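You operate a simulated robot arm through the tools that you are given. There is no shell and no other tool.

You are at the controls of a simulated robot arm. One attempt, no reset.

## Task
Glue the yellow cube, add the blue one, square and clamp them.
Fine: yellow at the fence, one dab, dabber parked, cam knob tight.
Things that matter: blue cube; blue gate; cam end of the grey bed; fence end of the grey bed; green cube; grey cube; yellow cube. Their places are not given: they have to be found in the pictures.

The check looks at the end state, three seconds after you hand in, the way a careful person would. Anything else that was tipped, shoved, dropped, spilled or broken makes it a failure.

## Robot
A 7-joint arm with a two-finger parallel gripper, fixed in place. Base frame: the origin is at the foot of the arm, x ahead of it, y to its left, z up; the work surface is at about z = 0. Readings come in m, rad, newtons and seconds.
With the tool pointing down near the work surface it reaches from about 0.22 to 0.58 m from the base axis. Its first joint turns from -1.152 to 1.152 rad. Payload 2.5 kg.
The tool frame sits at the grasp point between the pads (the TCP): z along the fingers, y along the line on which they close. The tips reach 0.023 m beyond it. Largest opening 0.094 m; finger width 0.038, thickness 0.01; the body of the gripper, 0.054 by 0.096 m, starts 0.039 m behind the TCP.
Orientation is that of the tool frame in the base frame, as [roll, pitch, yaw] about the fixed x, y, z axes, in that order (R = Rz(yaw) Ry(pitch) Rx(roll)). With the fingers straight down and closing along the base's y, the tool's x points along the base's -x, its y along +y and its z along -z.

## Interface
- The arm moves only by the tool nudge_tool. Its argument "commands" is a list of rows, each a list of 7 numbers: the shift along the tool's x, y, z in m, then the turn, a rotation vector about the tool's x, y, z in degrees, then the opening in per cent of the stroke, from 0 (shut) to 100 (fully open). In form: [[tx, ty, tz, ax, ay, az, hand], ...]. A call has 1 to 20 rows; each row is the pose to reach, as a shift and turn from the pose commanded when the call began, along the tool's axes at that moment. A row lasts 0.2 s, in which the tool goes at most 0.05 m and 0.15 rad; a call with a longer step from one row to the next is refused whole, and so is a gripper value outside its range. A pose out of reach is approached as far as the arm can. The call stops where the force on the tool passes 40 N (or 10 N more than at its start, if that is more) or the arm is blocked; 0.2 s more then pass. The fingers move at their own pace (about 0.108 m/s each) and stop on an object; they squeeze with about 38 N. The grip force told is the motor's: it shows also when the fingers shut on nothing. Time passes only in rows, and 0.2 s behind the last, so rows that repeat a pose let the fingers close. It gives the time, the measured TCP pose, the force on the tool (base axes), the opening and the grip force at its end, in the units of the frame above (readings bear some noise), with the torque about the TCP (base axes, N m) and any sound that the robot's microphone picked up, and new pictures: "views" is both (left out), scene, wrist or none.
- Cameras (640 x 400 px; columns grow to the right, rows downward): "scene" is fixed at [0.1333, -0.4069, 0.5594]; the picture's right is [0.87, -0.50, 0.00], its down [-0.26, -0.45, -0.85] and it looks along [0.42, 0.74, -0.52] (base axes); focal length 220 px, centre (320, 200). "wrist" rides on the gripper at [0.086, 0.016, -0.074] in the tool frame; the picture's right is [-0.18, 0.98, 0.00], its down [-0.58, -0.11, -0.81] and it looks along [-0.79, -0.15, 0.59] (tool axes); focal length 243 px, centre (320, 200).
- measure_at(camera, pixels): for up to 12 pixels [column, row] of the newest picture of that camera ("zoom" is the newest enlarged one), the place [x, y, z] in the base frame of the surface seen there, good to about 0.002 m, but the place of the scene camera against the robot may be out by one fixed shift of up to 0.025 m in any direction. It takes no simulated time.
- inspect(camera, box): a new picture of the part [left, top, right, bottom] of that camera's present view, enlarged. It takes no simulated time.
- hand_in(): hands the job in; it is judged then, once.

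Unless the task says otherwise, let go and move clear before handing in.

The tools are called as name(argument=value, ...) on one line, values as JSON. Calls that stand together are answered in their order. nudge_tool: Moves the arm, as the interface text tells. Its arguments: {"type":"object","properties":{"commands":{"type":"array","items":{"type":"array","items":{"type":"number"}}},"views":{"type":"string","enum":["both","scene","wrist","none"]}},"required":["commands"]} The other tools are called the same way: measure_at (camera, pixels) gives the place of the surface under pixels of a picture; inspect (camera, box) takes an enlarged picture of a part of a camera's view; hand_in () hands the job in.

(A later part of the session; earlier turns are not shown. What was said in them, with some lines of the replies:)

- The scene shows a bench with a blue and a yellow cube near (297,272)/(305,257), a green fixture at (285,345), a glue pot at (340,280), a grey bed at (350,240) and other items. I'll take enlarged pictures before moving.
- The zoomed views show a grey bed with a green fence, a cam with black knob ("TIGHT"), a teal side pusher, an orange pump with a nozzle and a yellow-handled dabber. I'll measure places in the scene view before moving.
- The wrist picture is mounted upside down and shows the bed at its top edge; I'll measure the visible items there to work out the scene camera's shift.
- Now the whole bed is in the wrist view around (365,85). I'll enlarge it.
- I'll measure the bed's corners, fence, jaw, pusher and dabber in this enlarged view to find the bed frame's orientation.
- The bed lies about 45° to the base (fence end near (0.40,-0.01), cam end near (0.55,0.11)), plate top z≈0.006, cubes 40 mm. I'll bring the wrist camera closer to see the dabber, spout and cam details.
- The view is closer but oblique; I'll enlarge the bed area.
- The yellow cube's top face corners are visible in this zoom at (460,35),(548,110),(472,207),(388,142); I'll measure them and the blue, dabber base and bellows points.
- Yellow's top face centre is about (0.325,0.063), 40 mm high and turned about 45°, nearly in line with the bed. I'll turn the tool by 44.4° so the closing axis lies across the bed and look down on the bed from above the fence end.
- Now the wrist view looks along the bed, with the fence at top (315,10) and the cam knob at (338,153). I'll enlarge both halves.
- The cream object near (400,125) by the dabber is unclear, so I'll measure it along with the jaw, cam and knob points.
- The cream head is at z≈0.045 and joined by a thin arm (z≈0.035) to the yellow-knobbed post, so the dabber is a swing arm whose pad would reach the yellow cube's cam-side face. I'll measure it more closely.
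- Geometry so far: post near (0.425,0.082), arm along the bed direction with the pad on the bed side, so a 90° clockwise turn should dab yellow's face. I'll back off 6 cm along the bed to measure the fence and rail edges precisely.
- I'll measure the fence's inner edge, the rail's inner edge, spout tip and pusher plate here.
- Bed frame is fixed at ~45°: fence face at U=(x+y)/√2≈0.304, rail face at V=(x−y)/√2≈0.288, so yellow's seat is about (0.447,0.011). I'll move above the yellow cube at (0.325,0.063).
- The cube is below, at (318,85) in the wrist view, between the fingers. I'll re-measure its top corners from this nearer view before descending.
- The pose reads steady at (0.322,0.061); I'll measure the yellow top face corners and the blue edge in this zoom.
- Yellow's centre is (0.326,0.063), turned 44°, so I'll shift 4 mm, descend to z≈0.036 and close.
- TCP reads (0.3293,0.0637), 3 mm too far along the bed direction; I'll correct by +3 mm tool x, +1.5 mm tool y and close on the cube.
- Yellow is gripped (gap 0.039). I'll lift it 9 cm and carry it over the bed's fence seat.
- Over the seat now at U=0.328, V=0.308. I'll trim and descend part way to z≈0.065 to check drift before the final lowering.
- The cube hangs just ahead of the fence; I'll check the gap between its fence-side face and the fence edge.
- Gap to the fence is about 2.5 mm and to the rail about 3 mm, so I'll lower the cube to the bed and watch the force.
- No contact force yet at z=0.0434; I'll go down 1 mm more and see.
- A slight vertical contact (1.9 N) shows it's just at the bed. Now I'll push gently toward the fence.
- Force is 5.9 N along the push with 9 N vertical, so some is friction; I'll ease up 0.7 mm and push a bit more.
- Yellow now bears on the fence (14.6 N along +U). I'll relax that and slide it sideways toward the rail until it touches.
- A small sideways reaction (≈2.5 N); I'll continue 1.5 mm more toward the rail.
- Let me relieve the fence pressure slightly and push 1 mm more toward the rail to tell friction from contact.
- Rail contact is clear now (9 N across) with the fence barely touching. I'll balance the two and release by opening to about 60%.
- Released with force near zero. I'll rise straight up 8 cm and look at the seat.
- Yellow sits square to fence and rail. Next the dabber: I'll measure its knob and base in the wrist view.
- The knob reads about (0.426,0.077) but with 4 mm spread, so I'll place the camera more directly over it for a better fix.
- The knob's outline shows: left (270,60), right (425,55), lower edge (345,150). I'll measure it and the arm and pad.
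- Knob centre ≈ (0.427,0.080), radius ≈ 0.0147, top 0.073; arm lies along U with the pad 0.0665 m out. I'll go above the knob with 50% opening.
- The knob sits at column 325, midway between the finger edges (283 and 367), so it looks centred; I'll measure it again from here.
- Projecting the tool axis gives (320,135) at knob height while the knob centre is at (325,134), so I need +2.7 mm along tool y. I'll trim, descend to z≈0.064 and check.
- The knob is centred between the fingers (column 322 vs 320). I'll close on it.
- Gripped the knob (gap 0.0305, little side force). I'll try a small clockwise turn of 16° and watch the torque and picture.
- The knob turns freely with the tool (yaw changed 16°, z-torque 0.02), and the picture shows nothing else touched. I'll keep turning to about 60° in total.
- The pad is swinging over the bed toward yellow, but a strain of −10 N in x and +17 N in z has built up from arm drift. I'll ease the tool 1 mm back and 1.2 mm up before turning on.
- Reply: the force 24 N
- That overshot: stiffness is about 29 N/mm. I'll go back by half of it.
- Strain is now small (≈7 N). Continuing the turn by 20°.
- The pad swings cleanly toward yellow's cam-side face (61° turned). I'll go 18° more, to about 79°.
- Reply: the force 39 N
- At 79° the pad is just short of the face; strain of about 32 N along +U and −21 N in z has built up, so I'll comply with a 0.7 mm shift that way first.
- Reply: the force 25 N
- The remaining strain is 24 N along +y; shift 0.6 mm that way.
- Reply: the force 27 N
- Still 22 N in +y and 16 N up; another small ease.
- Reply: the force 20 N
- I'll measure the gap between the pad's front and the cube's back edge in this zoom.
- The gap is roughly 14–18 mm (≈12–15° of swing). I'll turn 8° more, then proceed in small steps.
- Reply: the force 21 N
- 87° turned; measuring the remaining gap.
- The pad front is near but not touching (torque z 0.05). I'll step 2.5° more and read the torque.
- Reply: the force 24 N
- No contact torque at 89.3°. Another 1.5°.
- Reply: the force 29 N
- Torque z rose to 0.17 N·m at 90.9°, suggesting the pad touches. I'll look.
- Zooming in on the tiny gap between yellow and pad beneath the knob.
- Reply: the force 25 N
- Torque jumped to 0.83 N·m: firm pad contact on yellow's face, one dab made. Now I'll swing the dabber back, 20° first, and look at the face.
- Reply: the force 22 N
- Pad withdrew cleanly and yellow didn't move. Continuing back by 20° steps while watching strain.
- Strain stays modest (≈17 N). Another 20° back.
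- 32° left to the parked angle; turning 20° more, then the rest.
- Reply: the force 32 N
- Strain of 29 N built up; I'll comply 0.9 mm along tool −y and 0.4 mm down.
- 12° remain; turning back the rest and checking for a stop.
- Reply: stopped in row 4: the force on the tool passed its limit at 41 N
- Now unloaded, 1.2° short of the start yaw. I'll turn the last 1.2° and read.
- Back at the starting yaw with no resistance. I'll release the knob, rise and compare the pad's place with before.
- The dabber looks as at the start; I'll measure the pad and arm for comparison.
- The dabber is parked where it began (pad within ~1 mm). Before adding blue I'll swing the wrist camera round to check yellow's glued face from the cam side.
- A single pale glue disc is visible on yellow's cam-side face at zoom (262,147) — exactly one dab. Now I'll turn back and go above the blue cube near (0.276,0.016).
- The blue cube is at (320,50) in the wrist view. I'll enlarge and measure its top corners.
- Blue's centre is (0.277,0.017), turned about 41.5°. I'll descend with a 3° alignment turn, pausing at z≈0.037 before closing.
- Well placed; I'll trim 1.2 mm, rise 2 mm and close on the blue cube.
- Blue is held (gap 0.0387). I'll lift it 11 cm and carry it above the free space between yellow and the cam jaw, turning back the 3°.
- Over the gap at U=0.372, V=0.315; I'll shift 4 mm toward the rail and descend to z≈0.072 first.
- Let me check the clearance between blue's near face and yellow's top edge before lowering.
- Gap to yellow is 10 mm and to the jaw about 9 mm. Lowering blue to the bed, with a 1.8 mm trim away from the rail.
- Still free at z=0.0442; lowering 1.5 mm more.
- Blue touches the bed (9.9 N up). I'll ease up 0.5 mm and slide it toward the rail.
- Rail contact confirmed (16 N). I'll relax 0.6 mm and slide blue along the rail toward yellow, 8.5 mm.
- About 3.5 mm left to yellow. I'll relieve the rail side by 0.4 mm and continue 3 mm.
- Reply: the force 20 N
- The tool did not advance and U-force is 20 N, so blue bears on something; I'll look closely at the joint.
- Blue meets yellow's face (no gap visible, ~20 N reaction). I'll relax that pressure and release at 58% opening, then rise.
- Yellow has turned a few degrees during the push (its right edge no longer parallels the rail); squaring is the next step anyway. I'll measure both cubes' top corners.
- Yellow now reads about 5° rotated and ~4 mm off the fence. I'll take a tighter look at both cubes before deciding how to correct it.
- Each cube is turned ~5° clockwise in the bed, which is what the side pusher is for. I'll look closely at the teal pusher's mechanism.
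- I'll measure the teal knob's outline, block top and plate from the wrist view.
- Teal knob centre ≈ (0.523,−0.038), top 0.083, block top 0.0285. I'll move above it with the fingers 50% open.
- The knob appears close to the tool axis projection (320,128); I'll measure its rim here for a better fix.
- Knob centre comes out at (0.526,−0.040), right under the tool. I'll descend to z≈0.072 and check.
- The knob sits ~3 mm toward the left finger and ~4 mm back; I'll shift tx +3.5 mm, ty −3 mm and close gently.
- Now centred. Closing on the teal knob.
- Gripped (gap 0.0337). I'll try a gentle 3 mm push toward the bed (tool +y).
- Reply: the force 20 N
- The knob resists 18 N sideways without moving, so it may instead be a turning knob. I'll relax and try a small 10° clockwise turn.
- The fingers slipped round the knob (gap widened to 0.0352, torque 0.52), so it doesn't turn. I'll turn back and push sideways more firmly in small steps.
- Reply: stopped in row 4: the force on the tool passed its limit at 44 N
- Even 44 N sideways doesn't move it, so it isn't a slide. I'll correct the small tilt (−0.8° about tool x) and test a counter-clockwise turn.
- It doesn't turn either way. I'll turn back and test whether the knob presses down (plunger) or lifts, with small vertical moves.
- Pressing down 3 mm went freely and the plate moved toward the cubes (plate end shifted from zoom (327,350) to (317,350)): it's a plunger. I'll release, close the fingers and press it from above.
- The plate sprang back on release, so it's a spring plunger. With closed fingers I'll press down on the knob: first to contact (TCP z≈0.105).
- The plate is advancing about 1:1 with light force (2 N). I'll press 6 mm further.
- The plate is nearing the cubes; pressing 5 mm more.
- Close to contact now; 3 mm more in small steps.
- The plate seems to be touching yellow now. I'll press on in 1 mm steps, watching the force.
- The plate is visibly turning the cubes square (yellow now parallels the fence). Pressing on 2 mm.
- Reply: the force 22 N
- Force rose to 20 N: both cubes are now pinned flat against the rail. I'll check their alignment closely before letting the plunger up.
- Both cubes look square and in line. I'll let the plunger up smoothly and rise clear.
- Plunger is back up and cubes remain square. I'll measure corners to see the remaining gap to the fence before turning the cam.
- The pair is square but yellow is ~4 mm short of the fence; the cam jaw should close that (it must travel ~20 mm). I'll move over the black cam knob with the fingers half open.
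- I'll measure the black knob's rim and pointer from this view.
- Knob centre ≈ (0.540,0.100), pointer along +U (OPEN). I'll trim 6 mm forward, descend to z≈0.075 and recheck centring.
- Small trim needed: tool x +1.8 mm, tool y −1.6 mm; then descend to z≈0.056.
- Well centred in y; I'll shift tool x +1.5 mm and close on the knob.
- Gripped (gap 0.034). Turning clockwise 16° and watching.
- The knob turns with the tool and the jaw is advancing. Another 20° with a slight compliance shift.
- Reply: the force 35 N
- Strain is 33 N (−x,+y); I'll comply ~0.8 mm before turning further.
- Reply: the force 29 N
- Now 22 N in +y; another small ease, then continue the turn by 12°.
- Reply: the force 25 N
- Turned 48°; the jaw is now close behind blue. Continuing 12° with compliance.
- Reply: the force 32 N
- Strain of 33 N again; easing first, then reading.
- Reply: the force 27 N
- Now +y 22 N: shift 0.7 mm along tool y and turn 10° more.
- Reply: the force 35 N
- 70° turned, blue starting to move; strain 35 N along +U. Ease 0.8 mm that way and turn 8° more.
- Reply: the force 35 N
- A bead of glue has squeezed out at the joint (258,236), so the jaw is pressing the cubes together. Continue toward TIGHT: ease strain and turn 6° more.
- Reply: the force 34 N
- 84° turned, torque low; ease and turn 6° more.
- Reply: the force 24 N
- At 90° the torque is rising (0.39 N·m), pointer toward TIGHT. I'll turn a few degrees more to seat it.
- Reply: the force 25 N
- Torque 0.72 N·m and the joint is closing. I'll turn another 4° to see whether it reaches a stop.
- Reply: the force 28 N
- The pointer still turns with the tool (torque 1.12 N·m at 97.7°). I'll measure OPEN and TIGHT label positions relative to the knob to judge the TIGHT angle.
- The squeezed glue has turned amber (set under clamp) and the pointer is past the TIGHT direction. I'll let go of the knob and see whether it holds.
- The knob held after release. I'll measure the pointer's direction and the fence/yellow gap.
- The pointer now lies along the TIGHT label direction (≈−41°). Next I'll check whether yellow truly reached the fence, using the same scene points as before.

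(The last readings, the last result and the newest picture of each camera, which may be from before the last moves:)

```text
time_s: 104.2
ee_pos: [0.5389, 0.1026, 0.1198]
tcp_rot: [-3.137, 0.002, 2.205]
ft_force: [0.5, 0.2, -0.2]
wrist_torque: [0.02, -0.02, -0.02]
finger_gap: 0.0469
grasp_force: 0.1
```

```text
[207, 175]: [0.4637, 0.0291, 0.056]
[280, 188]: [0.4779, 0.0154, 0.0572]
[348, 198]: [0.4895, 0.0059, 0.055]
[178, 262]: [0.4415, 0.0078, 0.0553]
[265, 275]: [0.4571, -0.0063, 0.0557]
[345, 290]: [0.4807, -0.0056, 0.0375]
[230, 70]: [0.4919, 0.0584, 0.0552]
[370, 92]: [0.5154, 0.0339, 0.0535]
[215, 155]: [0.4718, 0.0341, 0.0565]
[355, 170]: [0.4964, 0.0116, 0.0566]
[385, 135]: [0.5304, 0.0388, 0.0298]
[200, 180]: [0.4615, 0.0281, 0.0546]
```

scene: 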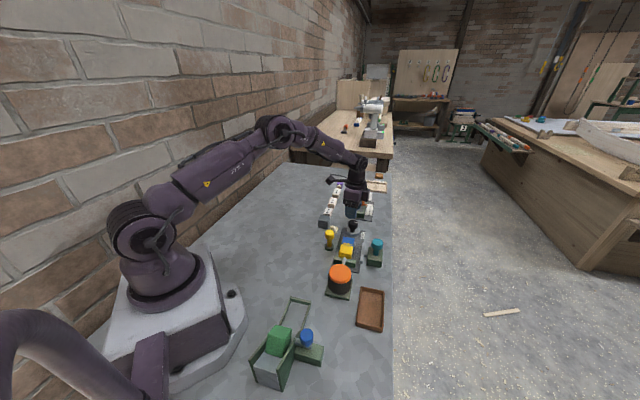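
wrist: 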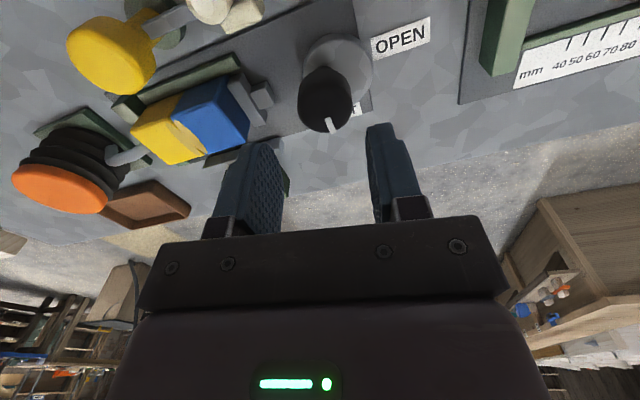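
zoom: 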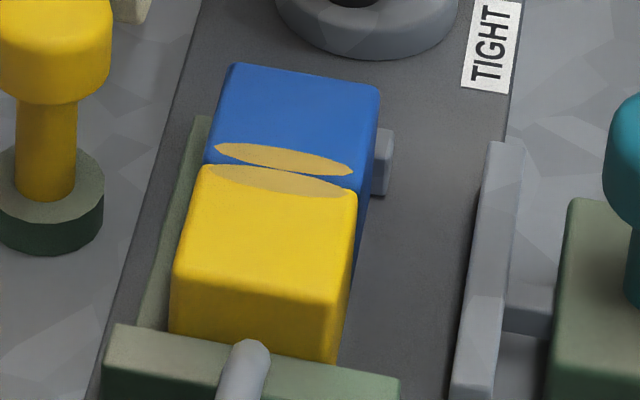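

Yellow's back edge is at the same place as when it was pressed to the fence, and the pair is flush. I'll lift away, turn back and take an overview from above the fence end.

nudge_tool(commands=[[0, 0, -0.03, 0, 0, -8.2, 50], [0, 0, -0.06, 0, 0, -16.4, 50], [-0.002, -0.0163, -0.09, 0, 0, -24.6, 50], [-0.0041, -0.0326, -0.1, 0, 0, -32.8, 50], [-0.0062, -0.0488, -0.1, 0, 0, -41, 50], [-0.0083, -0.0651, -0.1, 0, 0, -49.2, 50], [-0.0104, -0.0814, -0.1, 0, 0, -57.4, 50], [-0.0124, -0.0977, -0.1, 0, 0, -65.6, 50], [-0.0145, -0.114, -0.1, 0, 0, -73.8, 50], [-0.0166, -0.1302, -0.1, 0, 0, -82, 50], [-0.0186, -0.1465, -0.1, 0, 0, -90, 50], [-0.0207, -0.1628, -0.1, 0, 0, -97.9, 50], [-0.0207, -0.1628, -0.1, 0, 0, -97.9, 50]], views="both")

inspect(camera="wrist", box=[220, 0, 440, 200])

inspect(camera="scene", box=[230, 200, 410, 395])

```text
time_s: 107.0
ee_pos: [0.421, -0.0086, 0.2212]
tcp_rot: [-3.139, -0.002, -2.366]
ft_force: [0.6, -0.7, -0.3]
wrist_torque: [0.0, 0.02, 0.02]
finger_gap: 0.0466
grasp_force: 0.0
```

scene: 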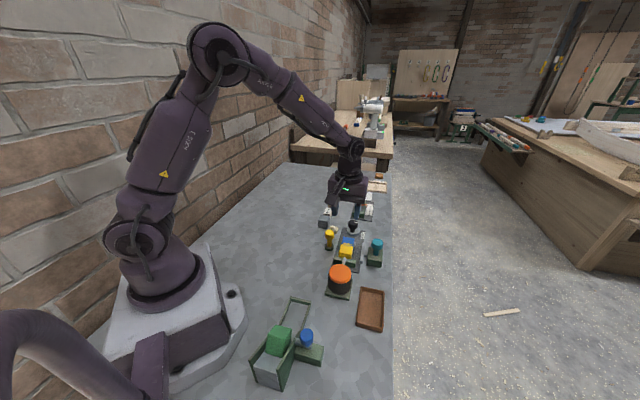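
wrist: 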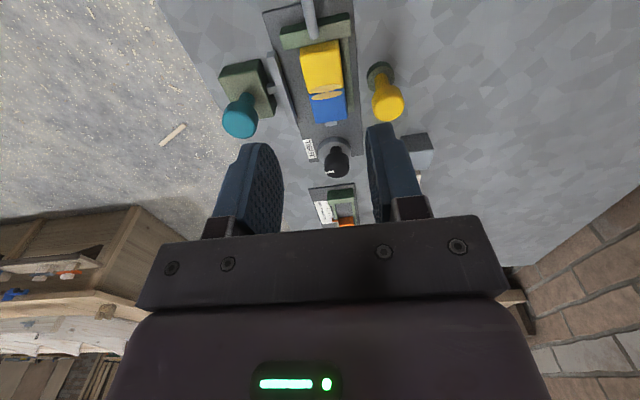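

```text
2.00 times, centred on (330, 100) of wrist
```

zoom: 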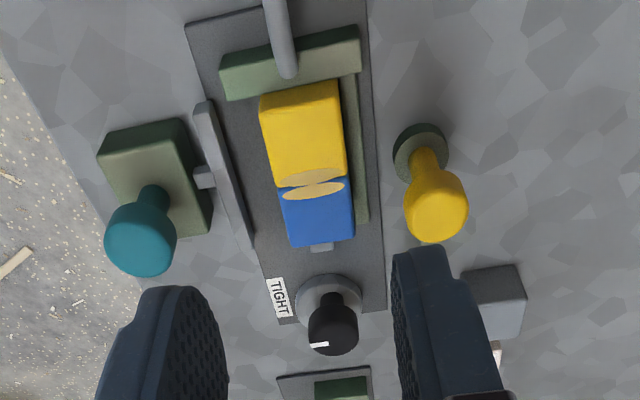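

```text
2.05 times, centred on (320, 298) of scene
```

zoom: 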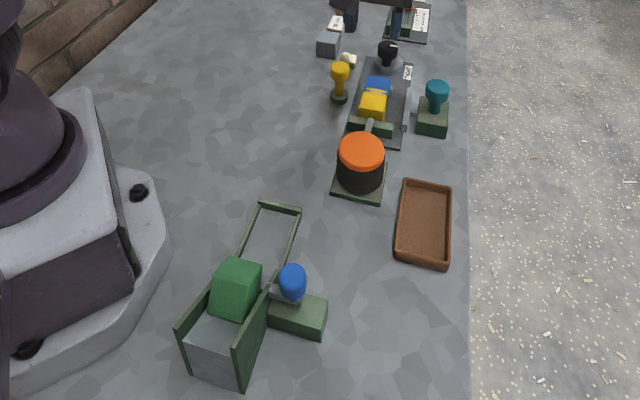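

The overview looks right: pointer toward TIGHT, dabber parked, pusher back, others untouched. I'll take one close look at the joint, fence contact and squareness.

inspect(camera="wrist", box=[275, 5, 375, 135])

measure_at(camera="wrist", pixels=[[303, 53], [337, 45], [341, 84], [310, 92], [313, 103], [344, 97], [345, 116], [320, 121], [300, 43], [340, 35], [330, 178], [336, 165]])

```text
3.08 times, centred on (325, 70) of wrist
```

zoom: 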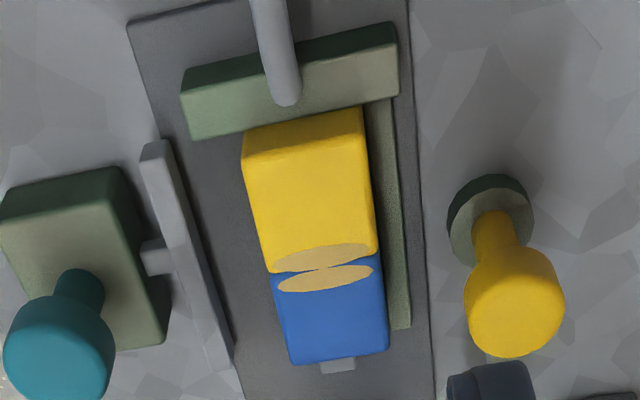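

```text
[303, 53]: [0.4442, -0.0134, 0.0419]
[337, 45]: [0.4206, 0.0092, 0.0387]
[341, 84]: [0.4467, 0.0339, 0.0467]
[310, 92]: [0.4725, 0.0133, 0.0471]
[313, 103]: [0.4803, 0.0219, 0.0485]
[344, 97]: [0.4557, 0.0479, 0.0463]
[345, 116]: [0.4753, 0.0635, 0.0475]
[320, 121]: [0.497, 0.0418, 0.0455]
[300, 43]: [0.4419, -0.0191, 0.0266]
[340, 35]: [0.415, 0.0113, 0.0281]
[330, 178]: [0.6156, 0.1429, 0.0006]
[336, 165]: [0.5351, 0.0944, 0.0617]
```

Yellow's face reads U≈0.304, on the fence, and both cubes are flush with glue at the joint. I'll move the arm up clear of the work and take a last look.

nudge_tool(commands=[[0.01, 0, -0.045, 0, 0, 0, 50], [0.02, 0, -0.09, 0, 0, 0, 50], [0.03, 0, -0.135, 0, 0, 0, 50], [0.04, 0, -0.17, 0, 0, 0, 50], [0.04, 0, -0.17, 0, 0, 0, 50]], views="both")

inspect(camera="scene", box=[300, 170, 410, 280])

```text
time_s: 108.2
ee_pos: [0.3944, -0.037, 0.3924]
tcp_rot: [-3.139, 0.0, -2.367]
ft_force: [0.4, 0.1, -0.2]
wrist_torque: [0.04, 0.0, -0.02]
finger_gap: 0.0469
grasp_force: 0.0
```

scene: 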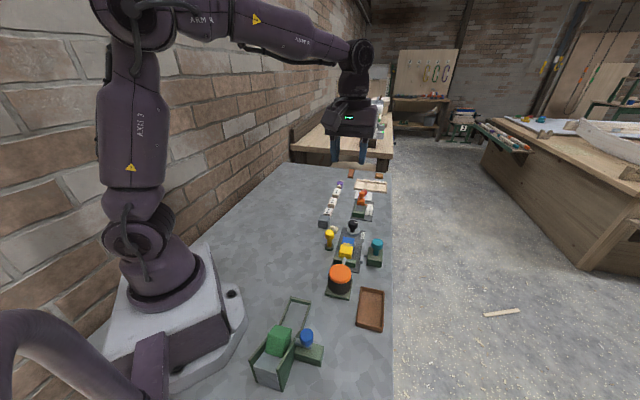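
wrist: 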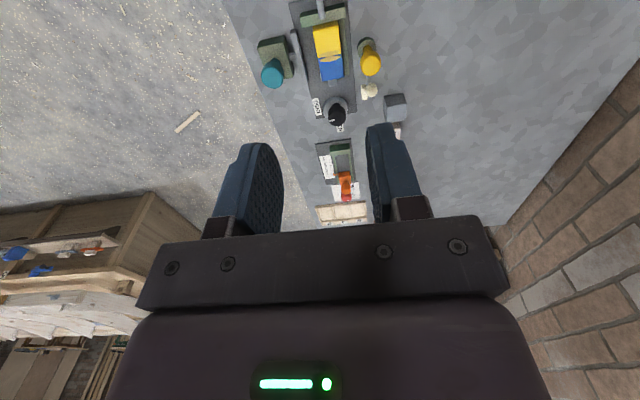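

```text
3.64 times, centred on (355, 225) of scene
```

zoom: 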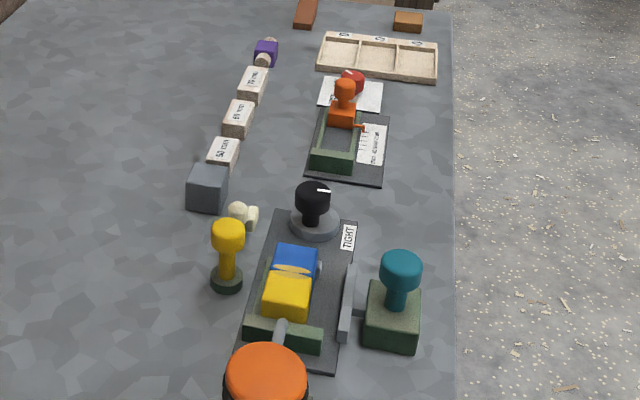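

The last pictures show yellow on the fence, blue flush behind it with set glue at the joint, and the cam pointer toward TIGHT. The dabber is parked, the pusher is back, nothing else has moved and the arm is clear, so I'm handing in.

hand_in()

```text
The job is handed in.
```

The job is handed in: the yellow and blue cubes are glued, squared and clamped in the grey bed. I have not seen the verdict.

- **Yellow at the fence:** its fence-side face measured on the fence line, within about 1 mm.
- **One dab:** I swung the dabber against yellow's cam-side face once and saw a single glue spot there. The glue squeezed out at the joint when clamped and turned amber.
- **Dabber parked:** its pad is back within about 1 mm of where it started.
- **Squared:** yellow shifted about 4 mm off the fence and both cubes turned about 5° when I set blue in. The teal pusher straightened them against the rail, and the cam closed the gap to the fence.
- **Clamped:** the cam knob's pointer lies along the TIGHT label, and the knob stayed there when I let go.

The green cube, blue gate, grey cube, bellows and gauge looked untouched in the last pictures, and the arm was up and clear of the work.

While working out how the teal pusher moves, I pushed its knob sideways with up to 44 N and tried turning it both ways before finding that it presses down. It sprang back to its place and looked undamaged.
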